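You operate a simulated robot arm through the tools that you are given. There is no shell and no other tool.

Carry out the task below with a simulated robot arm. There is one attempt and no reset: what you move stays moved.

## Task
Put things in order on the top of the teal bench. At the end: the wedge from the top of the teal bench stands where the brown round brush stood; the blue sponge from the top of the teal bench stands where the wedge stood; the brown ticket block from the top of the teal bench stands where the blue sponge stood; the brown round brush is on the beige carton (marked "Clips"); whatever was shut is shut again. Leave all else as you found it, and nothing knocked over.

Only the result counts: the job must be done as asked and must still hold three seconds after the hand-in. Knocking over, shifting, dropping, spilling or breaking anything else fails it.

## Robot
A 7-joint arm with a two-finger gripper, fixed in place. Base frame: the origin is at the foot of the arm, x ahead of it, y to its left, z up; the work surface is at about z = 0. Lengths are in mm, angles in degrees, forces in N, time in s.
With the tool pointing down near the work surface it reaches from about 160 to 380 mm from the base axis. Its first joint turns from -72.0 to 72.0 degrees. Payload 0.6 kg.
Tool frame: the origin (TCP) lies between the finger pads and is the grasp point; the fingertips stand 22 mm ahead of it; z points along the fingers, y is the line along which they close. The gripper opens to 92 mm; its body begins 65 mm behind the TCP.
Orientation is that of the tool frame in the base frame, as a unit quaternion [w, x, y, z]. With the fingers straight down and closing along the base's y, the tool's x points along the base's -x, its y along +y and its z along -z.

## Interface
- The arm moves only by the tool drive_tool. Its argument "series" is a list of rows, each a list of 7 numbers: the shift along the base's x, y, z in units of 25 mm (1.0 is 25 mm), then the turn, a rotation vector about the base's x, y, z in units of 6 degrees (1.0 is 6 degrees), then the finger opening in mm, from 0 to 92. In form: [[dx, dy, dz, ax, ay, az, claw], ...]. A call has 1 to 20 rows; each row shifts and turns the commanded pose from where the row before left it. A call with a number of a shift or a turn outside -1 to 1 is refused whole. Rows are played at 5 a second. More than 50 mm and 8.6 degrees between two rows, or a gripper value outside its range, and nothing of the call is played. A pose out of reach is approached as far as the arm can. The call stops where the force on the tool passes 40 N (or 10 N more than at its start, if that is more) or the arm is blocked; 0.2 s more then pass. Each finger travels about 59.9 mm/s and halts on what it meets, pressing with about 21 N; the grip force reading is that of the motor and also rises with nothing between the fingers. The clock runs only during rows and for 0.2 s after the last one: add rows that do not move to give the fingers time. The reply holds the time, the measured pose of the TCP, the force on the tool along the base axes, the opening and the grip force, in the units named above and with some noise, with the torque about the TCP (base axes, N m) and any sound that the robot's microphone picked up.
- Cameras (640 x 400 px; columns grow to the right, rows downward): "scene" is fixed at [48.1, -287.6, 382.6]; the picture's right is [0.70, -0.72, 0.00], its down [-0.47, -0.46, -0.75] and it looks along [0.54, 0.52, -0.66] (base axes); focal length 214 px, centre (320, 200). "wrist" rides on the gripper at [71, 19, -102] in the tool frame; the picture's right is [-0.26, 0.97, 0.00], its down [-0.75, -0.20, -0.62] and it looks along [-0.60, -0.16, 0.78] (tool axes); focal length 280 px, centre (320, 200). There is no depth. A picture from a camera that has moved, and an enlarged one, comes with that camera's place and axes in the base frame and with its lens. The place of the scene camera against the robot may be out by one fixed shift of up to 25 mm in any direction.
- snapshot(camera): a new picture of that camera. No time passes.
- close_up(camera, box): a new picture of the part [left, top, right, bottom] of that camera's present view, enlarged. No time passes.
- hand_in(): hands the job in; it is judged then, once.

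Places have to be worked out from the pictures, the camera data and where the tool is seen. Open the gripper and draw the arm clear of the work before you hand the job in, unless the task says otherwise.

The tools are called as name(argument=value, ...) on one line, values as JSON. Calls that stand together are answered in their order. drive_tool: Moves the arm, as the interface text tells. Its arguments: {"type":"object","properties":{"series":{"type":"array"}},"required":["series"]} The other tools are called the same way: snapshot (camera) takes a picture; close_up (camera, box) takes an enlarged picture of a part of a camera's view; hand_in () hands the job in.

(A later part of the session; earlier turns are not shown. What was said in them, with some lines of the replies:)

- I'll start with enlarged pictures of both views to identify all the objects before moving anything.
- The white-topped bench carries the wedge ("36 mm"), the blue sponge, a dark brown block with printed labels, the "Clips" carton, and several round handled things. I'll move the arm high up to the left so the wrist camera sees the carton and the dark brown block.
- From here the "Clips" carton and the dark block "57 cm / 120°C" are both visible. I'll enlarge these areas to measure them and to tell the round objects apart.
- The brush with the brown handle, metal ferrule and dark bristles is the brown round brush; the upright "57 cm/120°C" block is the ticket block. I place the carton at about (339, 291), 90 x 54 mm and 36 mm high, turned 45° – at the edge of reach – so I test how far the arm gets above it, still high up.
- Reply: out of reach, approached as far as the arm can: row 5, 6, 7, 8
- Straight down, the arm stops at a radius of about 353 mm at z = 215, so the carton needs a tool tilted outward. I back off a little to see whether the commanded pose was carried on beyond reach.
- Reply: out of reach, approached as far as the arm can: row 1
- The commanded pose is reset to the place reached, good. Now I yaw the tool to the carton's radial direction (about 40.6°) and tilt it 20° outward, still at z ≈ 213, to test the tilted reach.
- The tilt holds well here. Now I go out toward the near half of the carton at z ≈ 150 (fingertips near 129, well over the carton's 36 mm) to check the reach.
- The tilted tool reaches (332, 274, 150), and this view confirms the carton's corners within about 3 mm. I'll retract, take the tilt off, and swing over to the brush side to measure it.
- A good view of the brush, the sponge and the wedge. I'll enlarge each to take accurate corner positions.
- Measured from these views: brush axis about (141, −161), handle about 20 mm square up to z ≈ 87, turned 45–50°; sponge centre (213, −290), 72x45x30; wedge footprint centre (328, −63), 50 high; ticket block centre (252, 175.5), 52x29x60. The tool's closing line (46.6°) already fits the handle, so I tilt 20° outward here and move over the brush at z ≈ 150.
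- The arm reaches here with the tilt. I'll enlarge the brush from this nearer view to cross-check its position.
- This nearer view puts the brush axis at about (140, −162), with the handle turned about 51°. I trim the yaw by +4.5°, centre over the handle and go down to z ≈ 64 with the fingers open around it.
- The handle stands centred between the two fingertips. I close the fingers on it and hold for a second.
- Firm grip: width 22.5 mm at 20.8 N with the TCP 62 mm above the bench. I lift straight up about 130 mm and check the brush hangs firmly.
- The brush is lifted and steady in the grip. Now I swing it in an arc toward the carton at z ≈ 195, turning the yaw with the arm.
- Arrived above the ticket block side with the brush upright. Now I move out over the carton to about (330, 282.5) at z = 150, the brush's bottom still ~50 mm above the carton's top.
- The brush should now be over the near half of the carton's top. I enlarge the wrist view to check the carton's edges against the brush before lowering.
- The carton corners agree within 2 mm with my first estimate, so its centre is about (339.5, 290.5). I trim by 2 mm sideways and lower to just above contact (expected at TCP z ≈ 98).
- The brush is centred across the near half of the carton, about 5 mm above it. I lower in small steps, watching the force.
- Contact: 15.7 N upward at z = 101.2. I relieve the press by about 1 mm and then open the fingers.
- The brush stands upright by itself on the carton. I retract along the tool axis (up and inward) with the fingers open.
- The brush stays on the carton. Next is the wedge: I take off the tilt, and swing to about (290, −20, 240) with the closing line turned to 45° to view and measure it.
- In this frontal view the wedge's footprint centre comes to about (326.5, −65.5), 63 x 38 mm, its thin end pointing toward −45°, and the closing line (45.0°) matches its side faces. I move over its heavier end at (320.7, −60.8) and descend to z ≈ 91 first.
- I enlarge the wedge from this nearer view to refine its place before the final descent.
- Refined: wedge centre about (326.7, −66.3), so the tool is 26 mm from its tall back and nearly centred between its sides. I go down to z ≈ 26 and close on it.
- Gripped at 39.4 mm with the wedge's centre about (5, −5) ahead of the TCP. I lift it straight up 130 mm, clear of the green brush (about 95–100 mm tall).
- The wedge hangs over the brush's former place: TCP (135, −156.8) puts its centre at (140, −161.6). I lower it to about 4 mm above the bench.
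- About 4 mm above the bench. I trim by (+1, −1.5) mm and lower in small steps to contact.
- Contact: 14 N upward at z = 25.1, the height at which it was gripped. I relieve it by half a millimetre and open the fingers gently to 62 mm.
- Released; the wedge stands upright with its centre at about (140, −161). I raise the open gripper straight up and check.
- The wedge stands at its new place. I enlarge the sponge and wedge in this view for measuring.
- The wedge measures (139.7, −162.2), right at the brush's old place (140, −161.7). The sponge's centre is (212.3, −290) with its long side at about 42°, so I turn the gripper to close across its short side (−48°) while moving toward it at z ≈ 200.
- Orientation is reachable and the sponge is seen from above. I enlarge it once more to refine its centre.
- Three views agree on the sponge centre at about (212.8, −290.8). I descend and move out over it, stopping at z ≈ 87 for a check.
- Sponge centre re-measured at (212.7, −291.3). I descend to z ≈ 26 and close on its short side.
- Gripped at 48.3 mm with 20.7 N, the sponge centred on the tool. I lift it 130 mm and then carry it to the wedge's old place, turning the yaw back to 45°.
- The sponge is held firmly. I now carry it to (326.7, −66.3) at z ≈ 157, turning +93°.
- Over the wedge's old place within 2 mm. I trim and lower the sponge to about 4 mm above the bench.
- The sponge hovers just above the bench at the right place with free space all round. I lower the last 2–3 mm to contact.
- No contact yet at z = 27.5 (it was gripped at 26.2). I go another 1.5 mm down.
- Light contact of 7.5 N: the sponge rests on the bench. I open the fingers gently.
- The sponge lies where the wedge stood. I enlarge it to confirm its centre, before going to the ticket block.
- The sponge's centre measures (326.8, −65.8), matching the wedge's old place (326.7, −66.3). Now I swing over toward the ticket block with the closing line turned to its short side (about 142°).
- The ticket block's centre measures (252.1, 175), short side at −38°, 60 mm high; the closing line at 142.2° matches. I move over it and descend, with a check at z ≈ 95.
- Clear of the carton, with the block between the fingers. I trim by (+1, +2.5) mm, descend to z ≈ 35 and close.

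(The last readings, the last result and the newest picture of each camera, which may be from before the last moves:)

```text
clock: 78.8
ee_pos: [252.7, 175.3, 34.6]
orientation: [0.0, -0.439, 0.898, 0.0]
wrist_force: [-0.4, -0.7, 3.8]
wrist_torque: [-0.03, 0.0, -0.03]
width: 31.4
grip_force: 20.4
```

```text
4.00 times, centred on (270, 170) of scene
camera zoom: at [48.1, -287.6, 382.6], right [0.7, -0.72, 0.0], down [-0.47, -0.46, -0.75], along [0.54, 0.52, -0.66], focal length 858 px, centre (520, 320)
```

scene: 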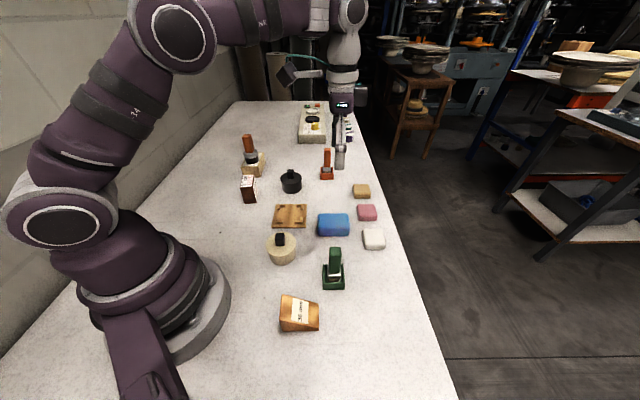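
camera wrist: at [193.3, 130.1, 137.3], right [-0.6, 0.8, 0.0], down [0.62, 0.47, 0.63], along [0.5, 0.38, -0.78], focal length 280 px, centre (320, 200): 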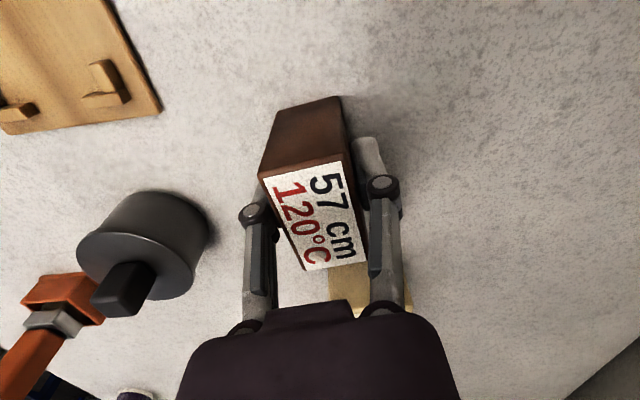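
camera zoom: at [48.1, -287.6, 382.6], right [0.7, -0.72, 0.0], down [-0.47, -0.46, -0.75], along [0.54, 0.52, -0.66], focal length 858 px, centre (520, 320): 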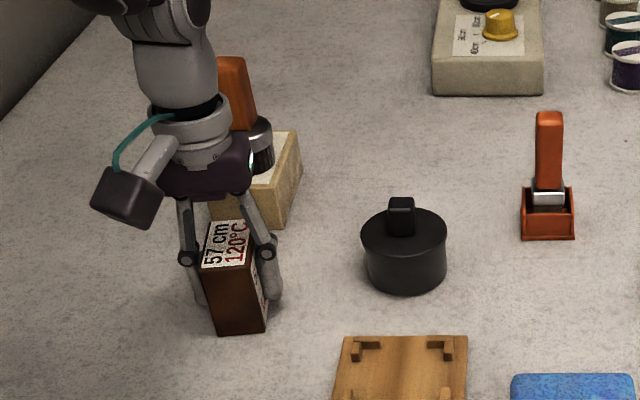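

Gripped at 31.4 mm and 20 N. I lift the block straight up 140 mm and check it.

drive_tool(series=[[0, 0, 0.3, 0, 0, 0, 12], [0, 0, 0.7, 0, 0, 0, 12], [0, 0, 0.9, 0, 0, 0, 12], [0, 0, 0.95, 0, 0, 0, 12], [0, 0, 0.95, 0, 0, 0, 12], [0, 0, 0.95, 0, 0, 0, 12], [0, 0, 0.85, 0, 0, 0, 12], [0, 0, 0, 0, 0, 0, 12]])

snapshot(camera="wrist")

snapshot(camera="scene")

```text
clock: 80.6
ee_pos: [250.8, 178.1, 175.6]
orientation: [0.0, -0.44, 0.898, -0.001]
wrist_force: [0.3, 0.2, -0.7]
wrist_torque: [-0.01, -0.02, 0.0]
width: 31.3
grip_force: 20.9
```

```text
taken
camera wrist: at [192.0, 132.5, 277.4], right [-0.6, 0.8, 0.0], down [0.62, 0.47, 0.62], along [0.5, 0.37, -0.78], focal length 280 px, centre (320, 200)
```

wrist: 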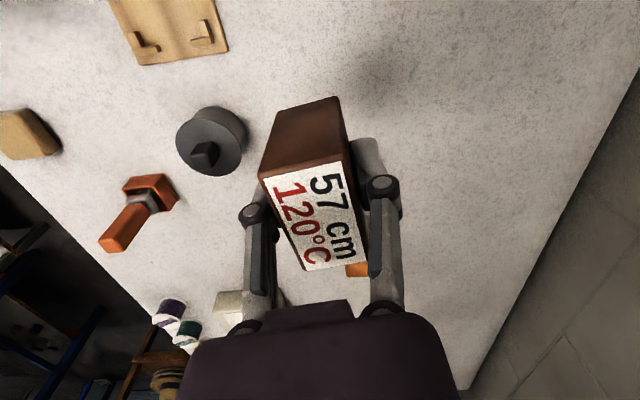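

```text
taken
```

scene: 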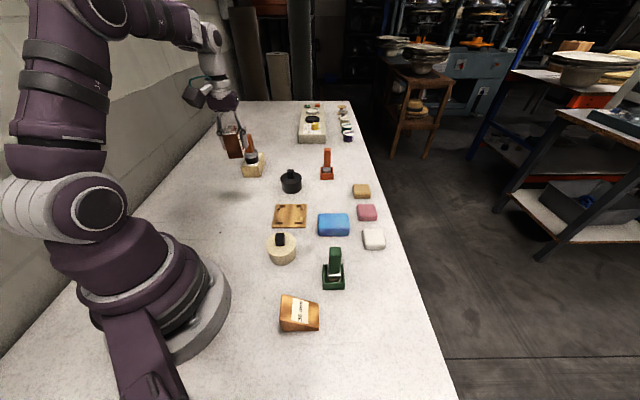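

The block is held upright and nothing else moved. I swing it in an arc at z ≈ 175 toward the sponge's old place, turning the yaw by −97°.

drive_tool(series=[[0.14, -0.92, 0, 0, 0, -0.853, 12], [0.14, -0.92, 0, 0, 0, -0.853, 12], [0.14, -0.92, 0, 0, 0, -0.853, 12], [0.14, -0.92, 0, 0, 0, -0.853, 12], [0.14, -0.92, 0, 0, 0, -0.853, 12], [-0.016, -0.96, 0, 0, 0, -0.853, 12], [-0.016, -0.96, 0, 0, 0, -0.853, 12], [-0.016, -0.96, 0, 0, 0, -0.853, 12], [-0.016, -0.96, 0, 0, 0, -0.853, 12], [-0.016, -0.96, 0, 0, 0, -0.853, 12], [-0.224, -0.88, 0, 0, 0, -0.853, 12], [-0.224, -0.88, 0, 0, 0, -0.853, 12], [-0.224, -0.88, 0, 0, 0, -0.853, 12], [-0.224, -0.88, 0, 0, 0, -0.853, 12], [-0.224, -0.88, 0, 0, 0, -0.853, 12], [-0.4, -0.92, 0, 0, 0, -0.853, 12], [-0.4, -0.92, 0, 0, 0, -0.853, 12], [-0.4, -0.92, 0, 0, 0, -0.853, 12], [-0.4, -0.92, 0, 0, 0, -0.853, 12], [0, 0, 0, 0, 0, 0, 12]])

snapshot(camera="wrist")

snapshot(camera="scene")

```text
clock: 84.8
ee_pos: [197.4, -262.4, 175.8]
orientation: [0.0, 0.384, 0.923, -0.001]
wrist_force: [-0.3, -0.3, -0.2]
wrist_torque: [0.01, 0.02, -0.01]
width: 31.1
grip_force: 21.1
```

```text
taken
camera wrist: at [162.0, -199.1, 276.9], right [0.87, 0.49, 0.0], down [0.39, -0.68, 0.63], along [0.31, -0.54, -0.78], focal length 280 px, centre (320, 200)
```

wrist: 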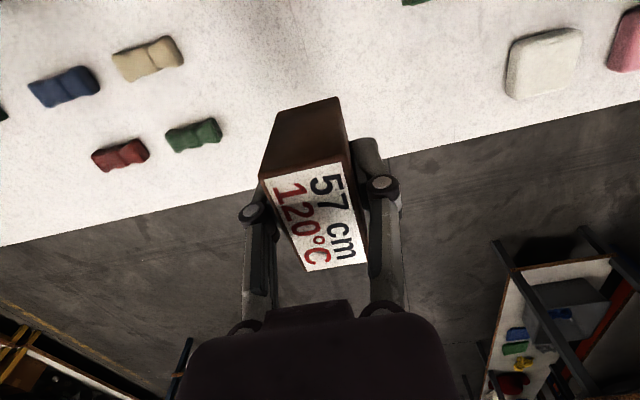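

```text
taken
```

scene: 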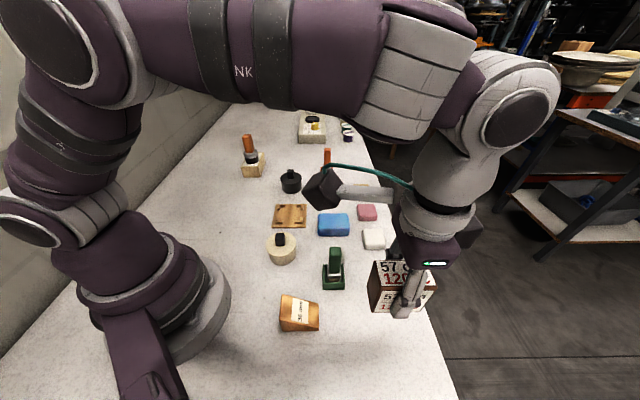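

I descend and move out to the sponge's old place (212.7, −291), stopping about 4 mm above the bench.

drive_tool(series=[[0, 0, -0.9, 0, 0, 0, 12], [0.204, -0.38, -0.9, 0, 0, 0, 12], [0.204, -0.38, -0.9, 0, 0, 0, 12], [0.204, -0.38, -0.9, 0, 0, 0, 12], [0, 0, -0.9, 0, 0, 0, 12], [0, 0, -0.7, 0, 0, 0, 12], [0, 0, -0.3, 0, 0, 0, 12], [0, 0, 0, 0, 0, 0, 12]])

snapshot(camera="wrist")

close_up(camera="scene", box=[300, 240, 480, 400])

```text
clock: 86.6
ee_pos: [213.6, -287.5, 37.4]
orientation: [-0.001, 0.384, 0.924, -0.001]
wrist_force: [1.0, 0.0, -0.3]
wrist_torque: [-0.04, -0.01, -0.01]
width: 31.5
grip_force: 20.9
```

```text
taken
camera wrist: at [177.6, -225.7, 139.3], right [0.87, 0.5, 0.0], down [0.39, -0.68, 0.63], along [0.31, -0.54, -0.78], focal length 280 px, centre (320, 200)
```

wrist: 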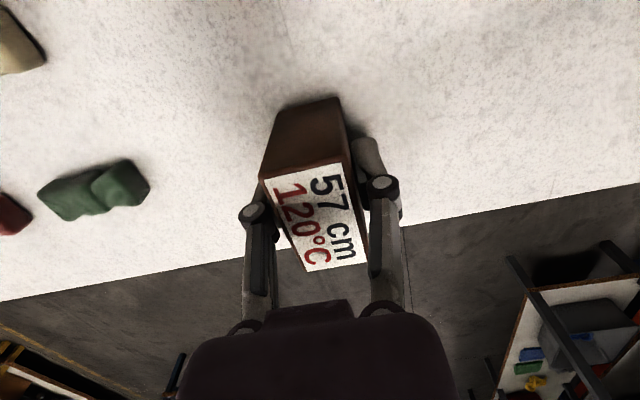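

```text
2.50 times, centred on (390, 320) of scene
camera zoom: at [48.1, -287.6, 382.6], right [0.7, -0.72, 0.0], down [-0.47, -0.46, -0.75], along [0.54, 0.52, -0.66], focal length 536 px, centre (145, -100)
```

zoom: 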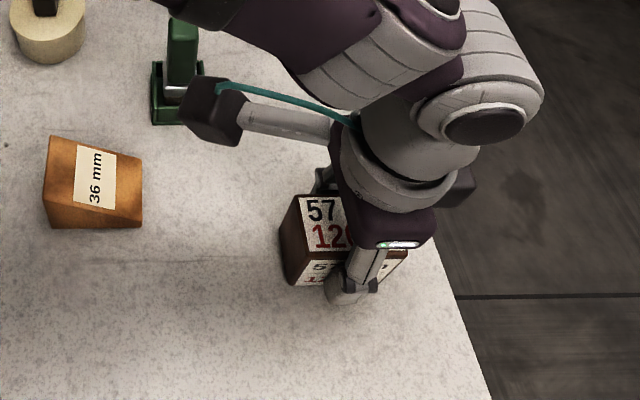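

I trim by (−1, −3.3) mm while still ~3 mm above the bench, then lower gently to contact.

drive_tool(series=[[-0.03, -0.13, 0.02, 0, 0, 0, 12], [0, 0, 0, 0, 0, 0, 12], [0, 0, -0.05, 0, 0, 0, 12], [0, 0, -0.05, 0, 0, 0, 12], [0, 0, 0, 0, 0, 0, 12]])

```text
clock: 87.8
ee_pos: [214.8, -291.0, 35.8]
orientation: [-0.001, 0.384, 0.923, -0.001]
wrist_force: [0.2, -0.7, -0.3]
wrist_torque: [-0.02, -0.03, -0.01]
width: 31.2
grip_force: 21.3
```

Not yet in contact at z = 35.8; I trim x by −1.5 mm and lower another 1.5 mm.

drive_tool(series=[[-0.05, 0, 0, 0, 0, 0, 12], [0, 0, -0.04, 0, 0, 0, 12], [0, 0, -0.03, 0, 0, 0, 12], [0, 0, 0, 0, 0, 0, 12]])

```text
clock: 88.8
ee_pos: [212.0, -291.5, 34.2]
orientation: [0.0, 0.384, 0.923, -0.001]
wrist_force: [0.2, 3.9, 15.9]
wrist_torque: [0.08, -0.02, 0.01]
width: 31.5
grip_force: 21.1
```

Contact with 16 N at z = 34.2, the gripping height, at (212, −291.5). I relieve slightly and open the fingers gently.

drive_tool(series=[[0, 0, 0.025, 0, 0, 0, 12], [0, 0, 0, 0, 0, 0, 33], [0, 0, 0, 0, 0, 0, 37], [0, 0, 0, 0, 0, 0, 44], [0, 0, 0, 0, 0, 0, 56], [0, 0, 0, 0, 0, 0, 56]])

snapshot(camera="wrist")

```text
clock: 90.2
ee_pos: [213.3, -292.2, 34.4]
orientation: [0.0, 0.384, 0.923, -0.001]
wrist_force: [-0.3, 0.6, 0.1]
wrist_torque: [-0.01, 0.02, 0.03]
width: 56.0
grip_force: 0.1
```

```text
taken
camera wrist: at [175.9, -229.4, 136.8], right [0.87, 0.5, 0.0], down [0.39, -0.68, 0.63], along [0.31, -0.54, -0.78], focal length 280 px, centre (320, 200)
```

wrist: 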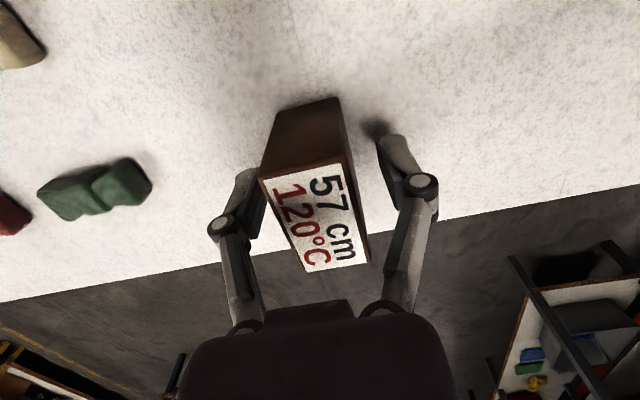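

The block stands free between the fingers. I raise the gripper straight up and then draw inward.

drive_tool(series=[[0, 0, 0.4, 0, 0, 0, 56], [0, 0, 0.8, 0, 0, 0, 56], [0, 0, 0.9, 0, 0, 0, 56], [0, 0, 0.95, 0, 0, 0, 56], [-0.1, 0.15, 0.95, 0, 0, 0, 60], [-0.3, 0.4, 0.9, 0, 0, 0, 70], [-0.4, 0.55, 0.8, 0, 0, 0, 70], [-0.4, 0.55, 0.8, 0, 0, 0, 70], [-0.4, 0.55, 0.6, 0, 0, 0, 70], [-0.4, 0.7, 0.3, 0, 0, 0, 70], [-0.4, 0.7, 0, 0, 0, 0, 70], [-0.4, 0.7, 0, 0, 0, 0, 70], [0, 0, 0, 0, 0, 0, 70]])

snapshot(camera="wrist")

snapshot(camera="scene")

```text
clock: 93.0
ee_pos: [144.0, -184.5, 218.2]
orientation: [0.0, 0.383, 0.924, -0.001]
wrist_force: [0.9, 0.0, -1.4]
wrist_torque: [-0.01, -0.01, 0.01]
width: 70.2
grip_force: 0.0
```

```text
taken
camera wrist: at [106.7, -121.1, 321.4], right [0.87, 0.5, 0.0], down [0.39, -0.68, 0.63], along [0.31, -0.54, -0.78], focal length 280 px, centre (320, 200)
```

wrist: 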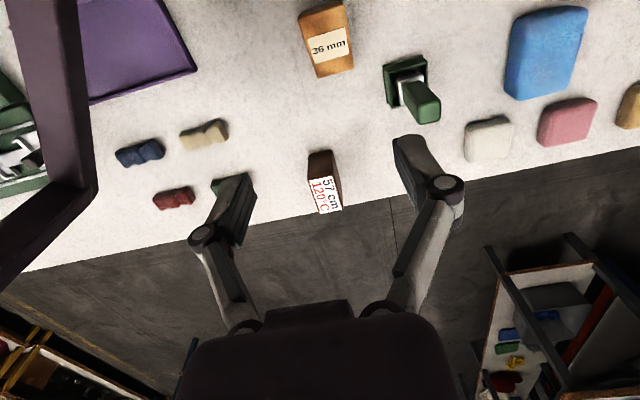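

```text
taken
```

scene: 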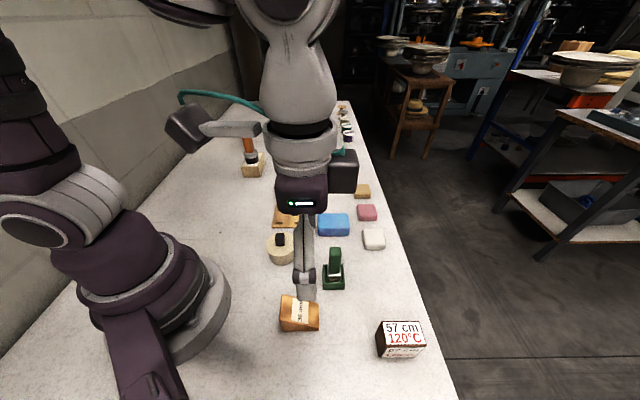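

All four things are at their new places. I enlarge the ticket block to check its centre.

close_up(camera="wrist", box=[270, 130, 390, 230])

close_up(camera="scene", box=[220, 120, 300, 190])

```text
4.00 times, centred on (330, 180) of wrist
camera zoom: at [106.7, -121.1, 321.4], right [0.87, 0.5, 0.0], down [0.39, -0.68, 0.63], along [0.31, -0.54, -0.78], focal length 1122 px, centre (280, 280)
```

zoom: 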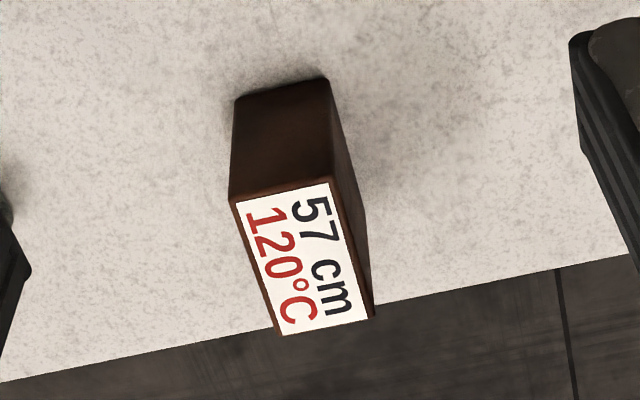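

```text
5.71 times, centred on (260, 155) of scene
camera zoom: at [48.1, -287.6, 382.6], right [0.7, -0.72, 0.0], down [-0.47, -0.46, -0.75], along [0.54, 0.52, -0.66], focal length 1226 px, centre (663, 457)
```

zoom: 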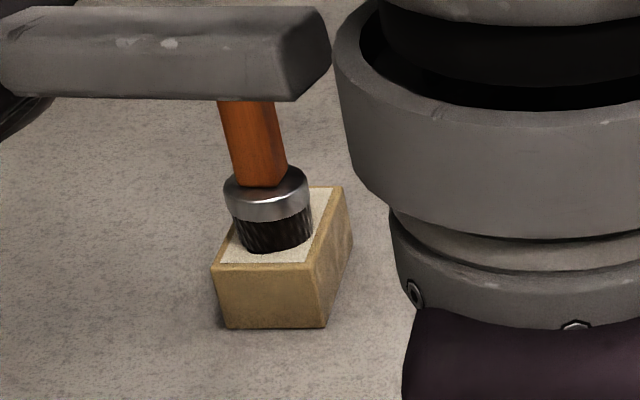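

The ticket block's centre measures (213.8, −291.7), against the sponge's old (212.7, −291); the brush stands upright on the carton. I draw the arm up and clear of the work, and take a final look.

drive_tool(series=[[0.3, 0.2, 0.6, 0, 0, 0, 80], [0.5, 0.4, 0.6, 0, 0, 0, 80], [0.6, 0.4, 0.6, 0, 0, 0, 80], [0.6, 0.4, 0.2, 0, 0, 0, 80], [0.6, 0.5, 0, 0, 0, 0, 80], [0.4, 0.4, 0, 0, 0, 0, 80], [0, 0, 0, 0, 0, 0, 80], [0, 0, 0, 0, 0, 0, 80]])

snapshot(camera="scene")

snapshot(camera="wrist")

```text
clock: 94.8
ee_pos: [217.8, -126.2, 270.4]
orientation: [0.0, 0.384, 0.923, -0.001]
wrist_force: [-0.7, 0.1, 0.6]
wrist_torque: [0.03, 0.01, 0.02]
width: 79.9
grip_force: 0.1
```

```text
taken
```

scene: 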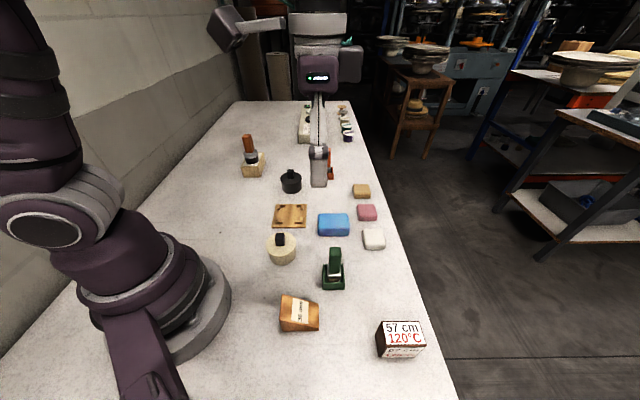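

```text
taken
camera wrist: at [180.2, -63.7, 372.1], right [0.87, 0.5, 0.0], down [0.39, -0.68, 0.63], along [0.31, -0.54, -0.78], focal length 280 px, centre (320, 200)
```

wrist: 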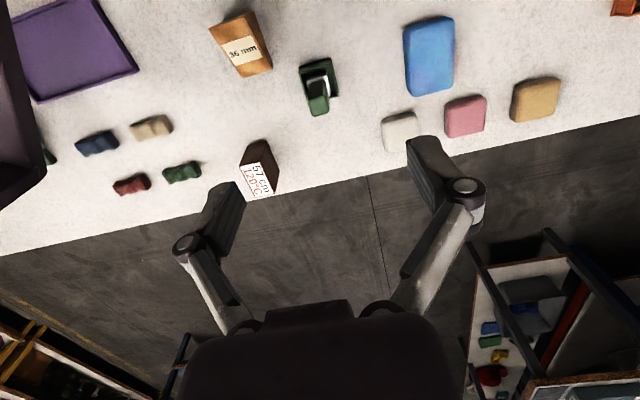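

Final check: wedge at the brush's old place, sponge at the wedge's, ticket block at the sponge's, brush upright on the "Clips" carton, all other things untouched, and the gripper open and clear. I hand the job in.

hand_in()

```text
The job is handed in.
```

I moved all four things and handed the job in. I don't have the judge's result yet. Positions are in mm, measured from the wrist camera, with about 2 mm of uncertainty.

| Thing | Now at | Target |
|---|---|---|
| Wedge | (139.7, −162.2) | brush's old place, (140, −161.7) |
| Blue sponge | (326.8, −65.8) | wedge's old place, (326.7, −66.3) |
| Brown ticket block | (213.8, −291.7) | sponge's old place, (212.7, −291) |
| Brown round brush | upright on the near half of the "Clips" carton, (330, 280) | on the carton |

- **Orientation:** the sponge and the ticket block were both turned by roughly 90° on the way. The sponge's long side now lies the way the wedge's did, and the ticket block still stands upright. The task named only the places, so I did not keep their original angles.
- **Which things I took:** I read "ticket block" as the dark brown block marked "57 cm / 120°C", and "brown round brush" as the brown-handled one with the metal ring.
- **Everything else:** I opened nothing, so nothing needed shutting again. In the final pictures nothing had fallen over and nothing else looked moved. The gripper is open and the arm is clear of the bench.
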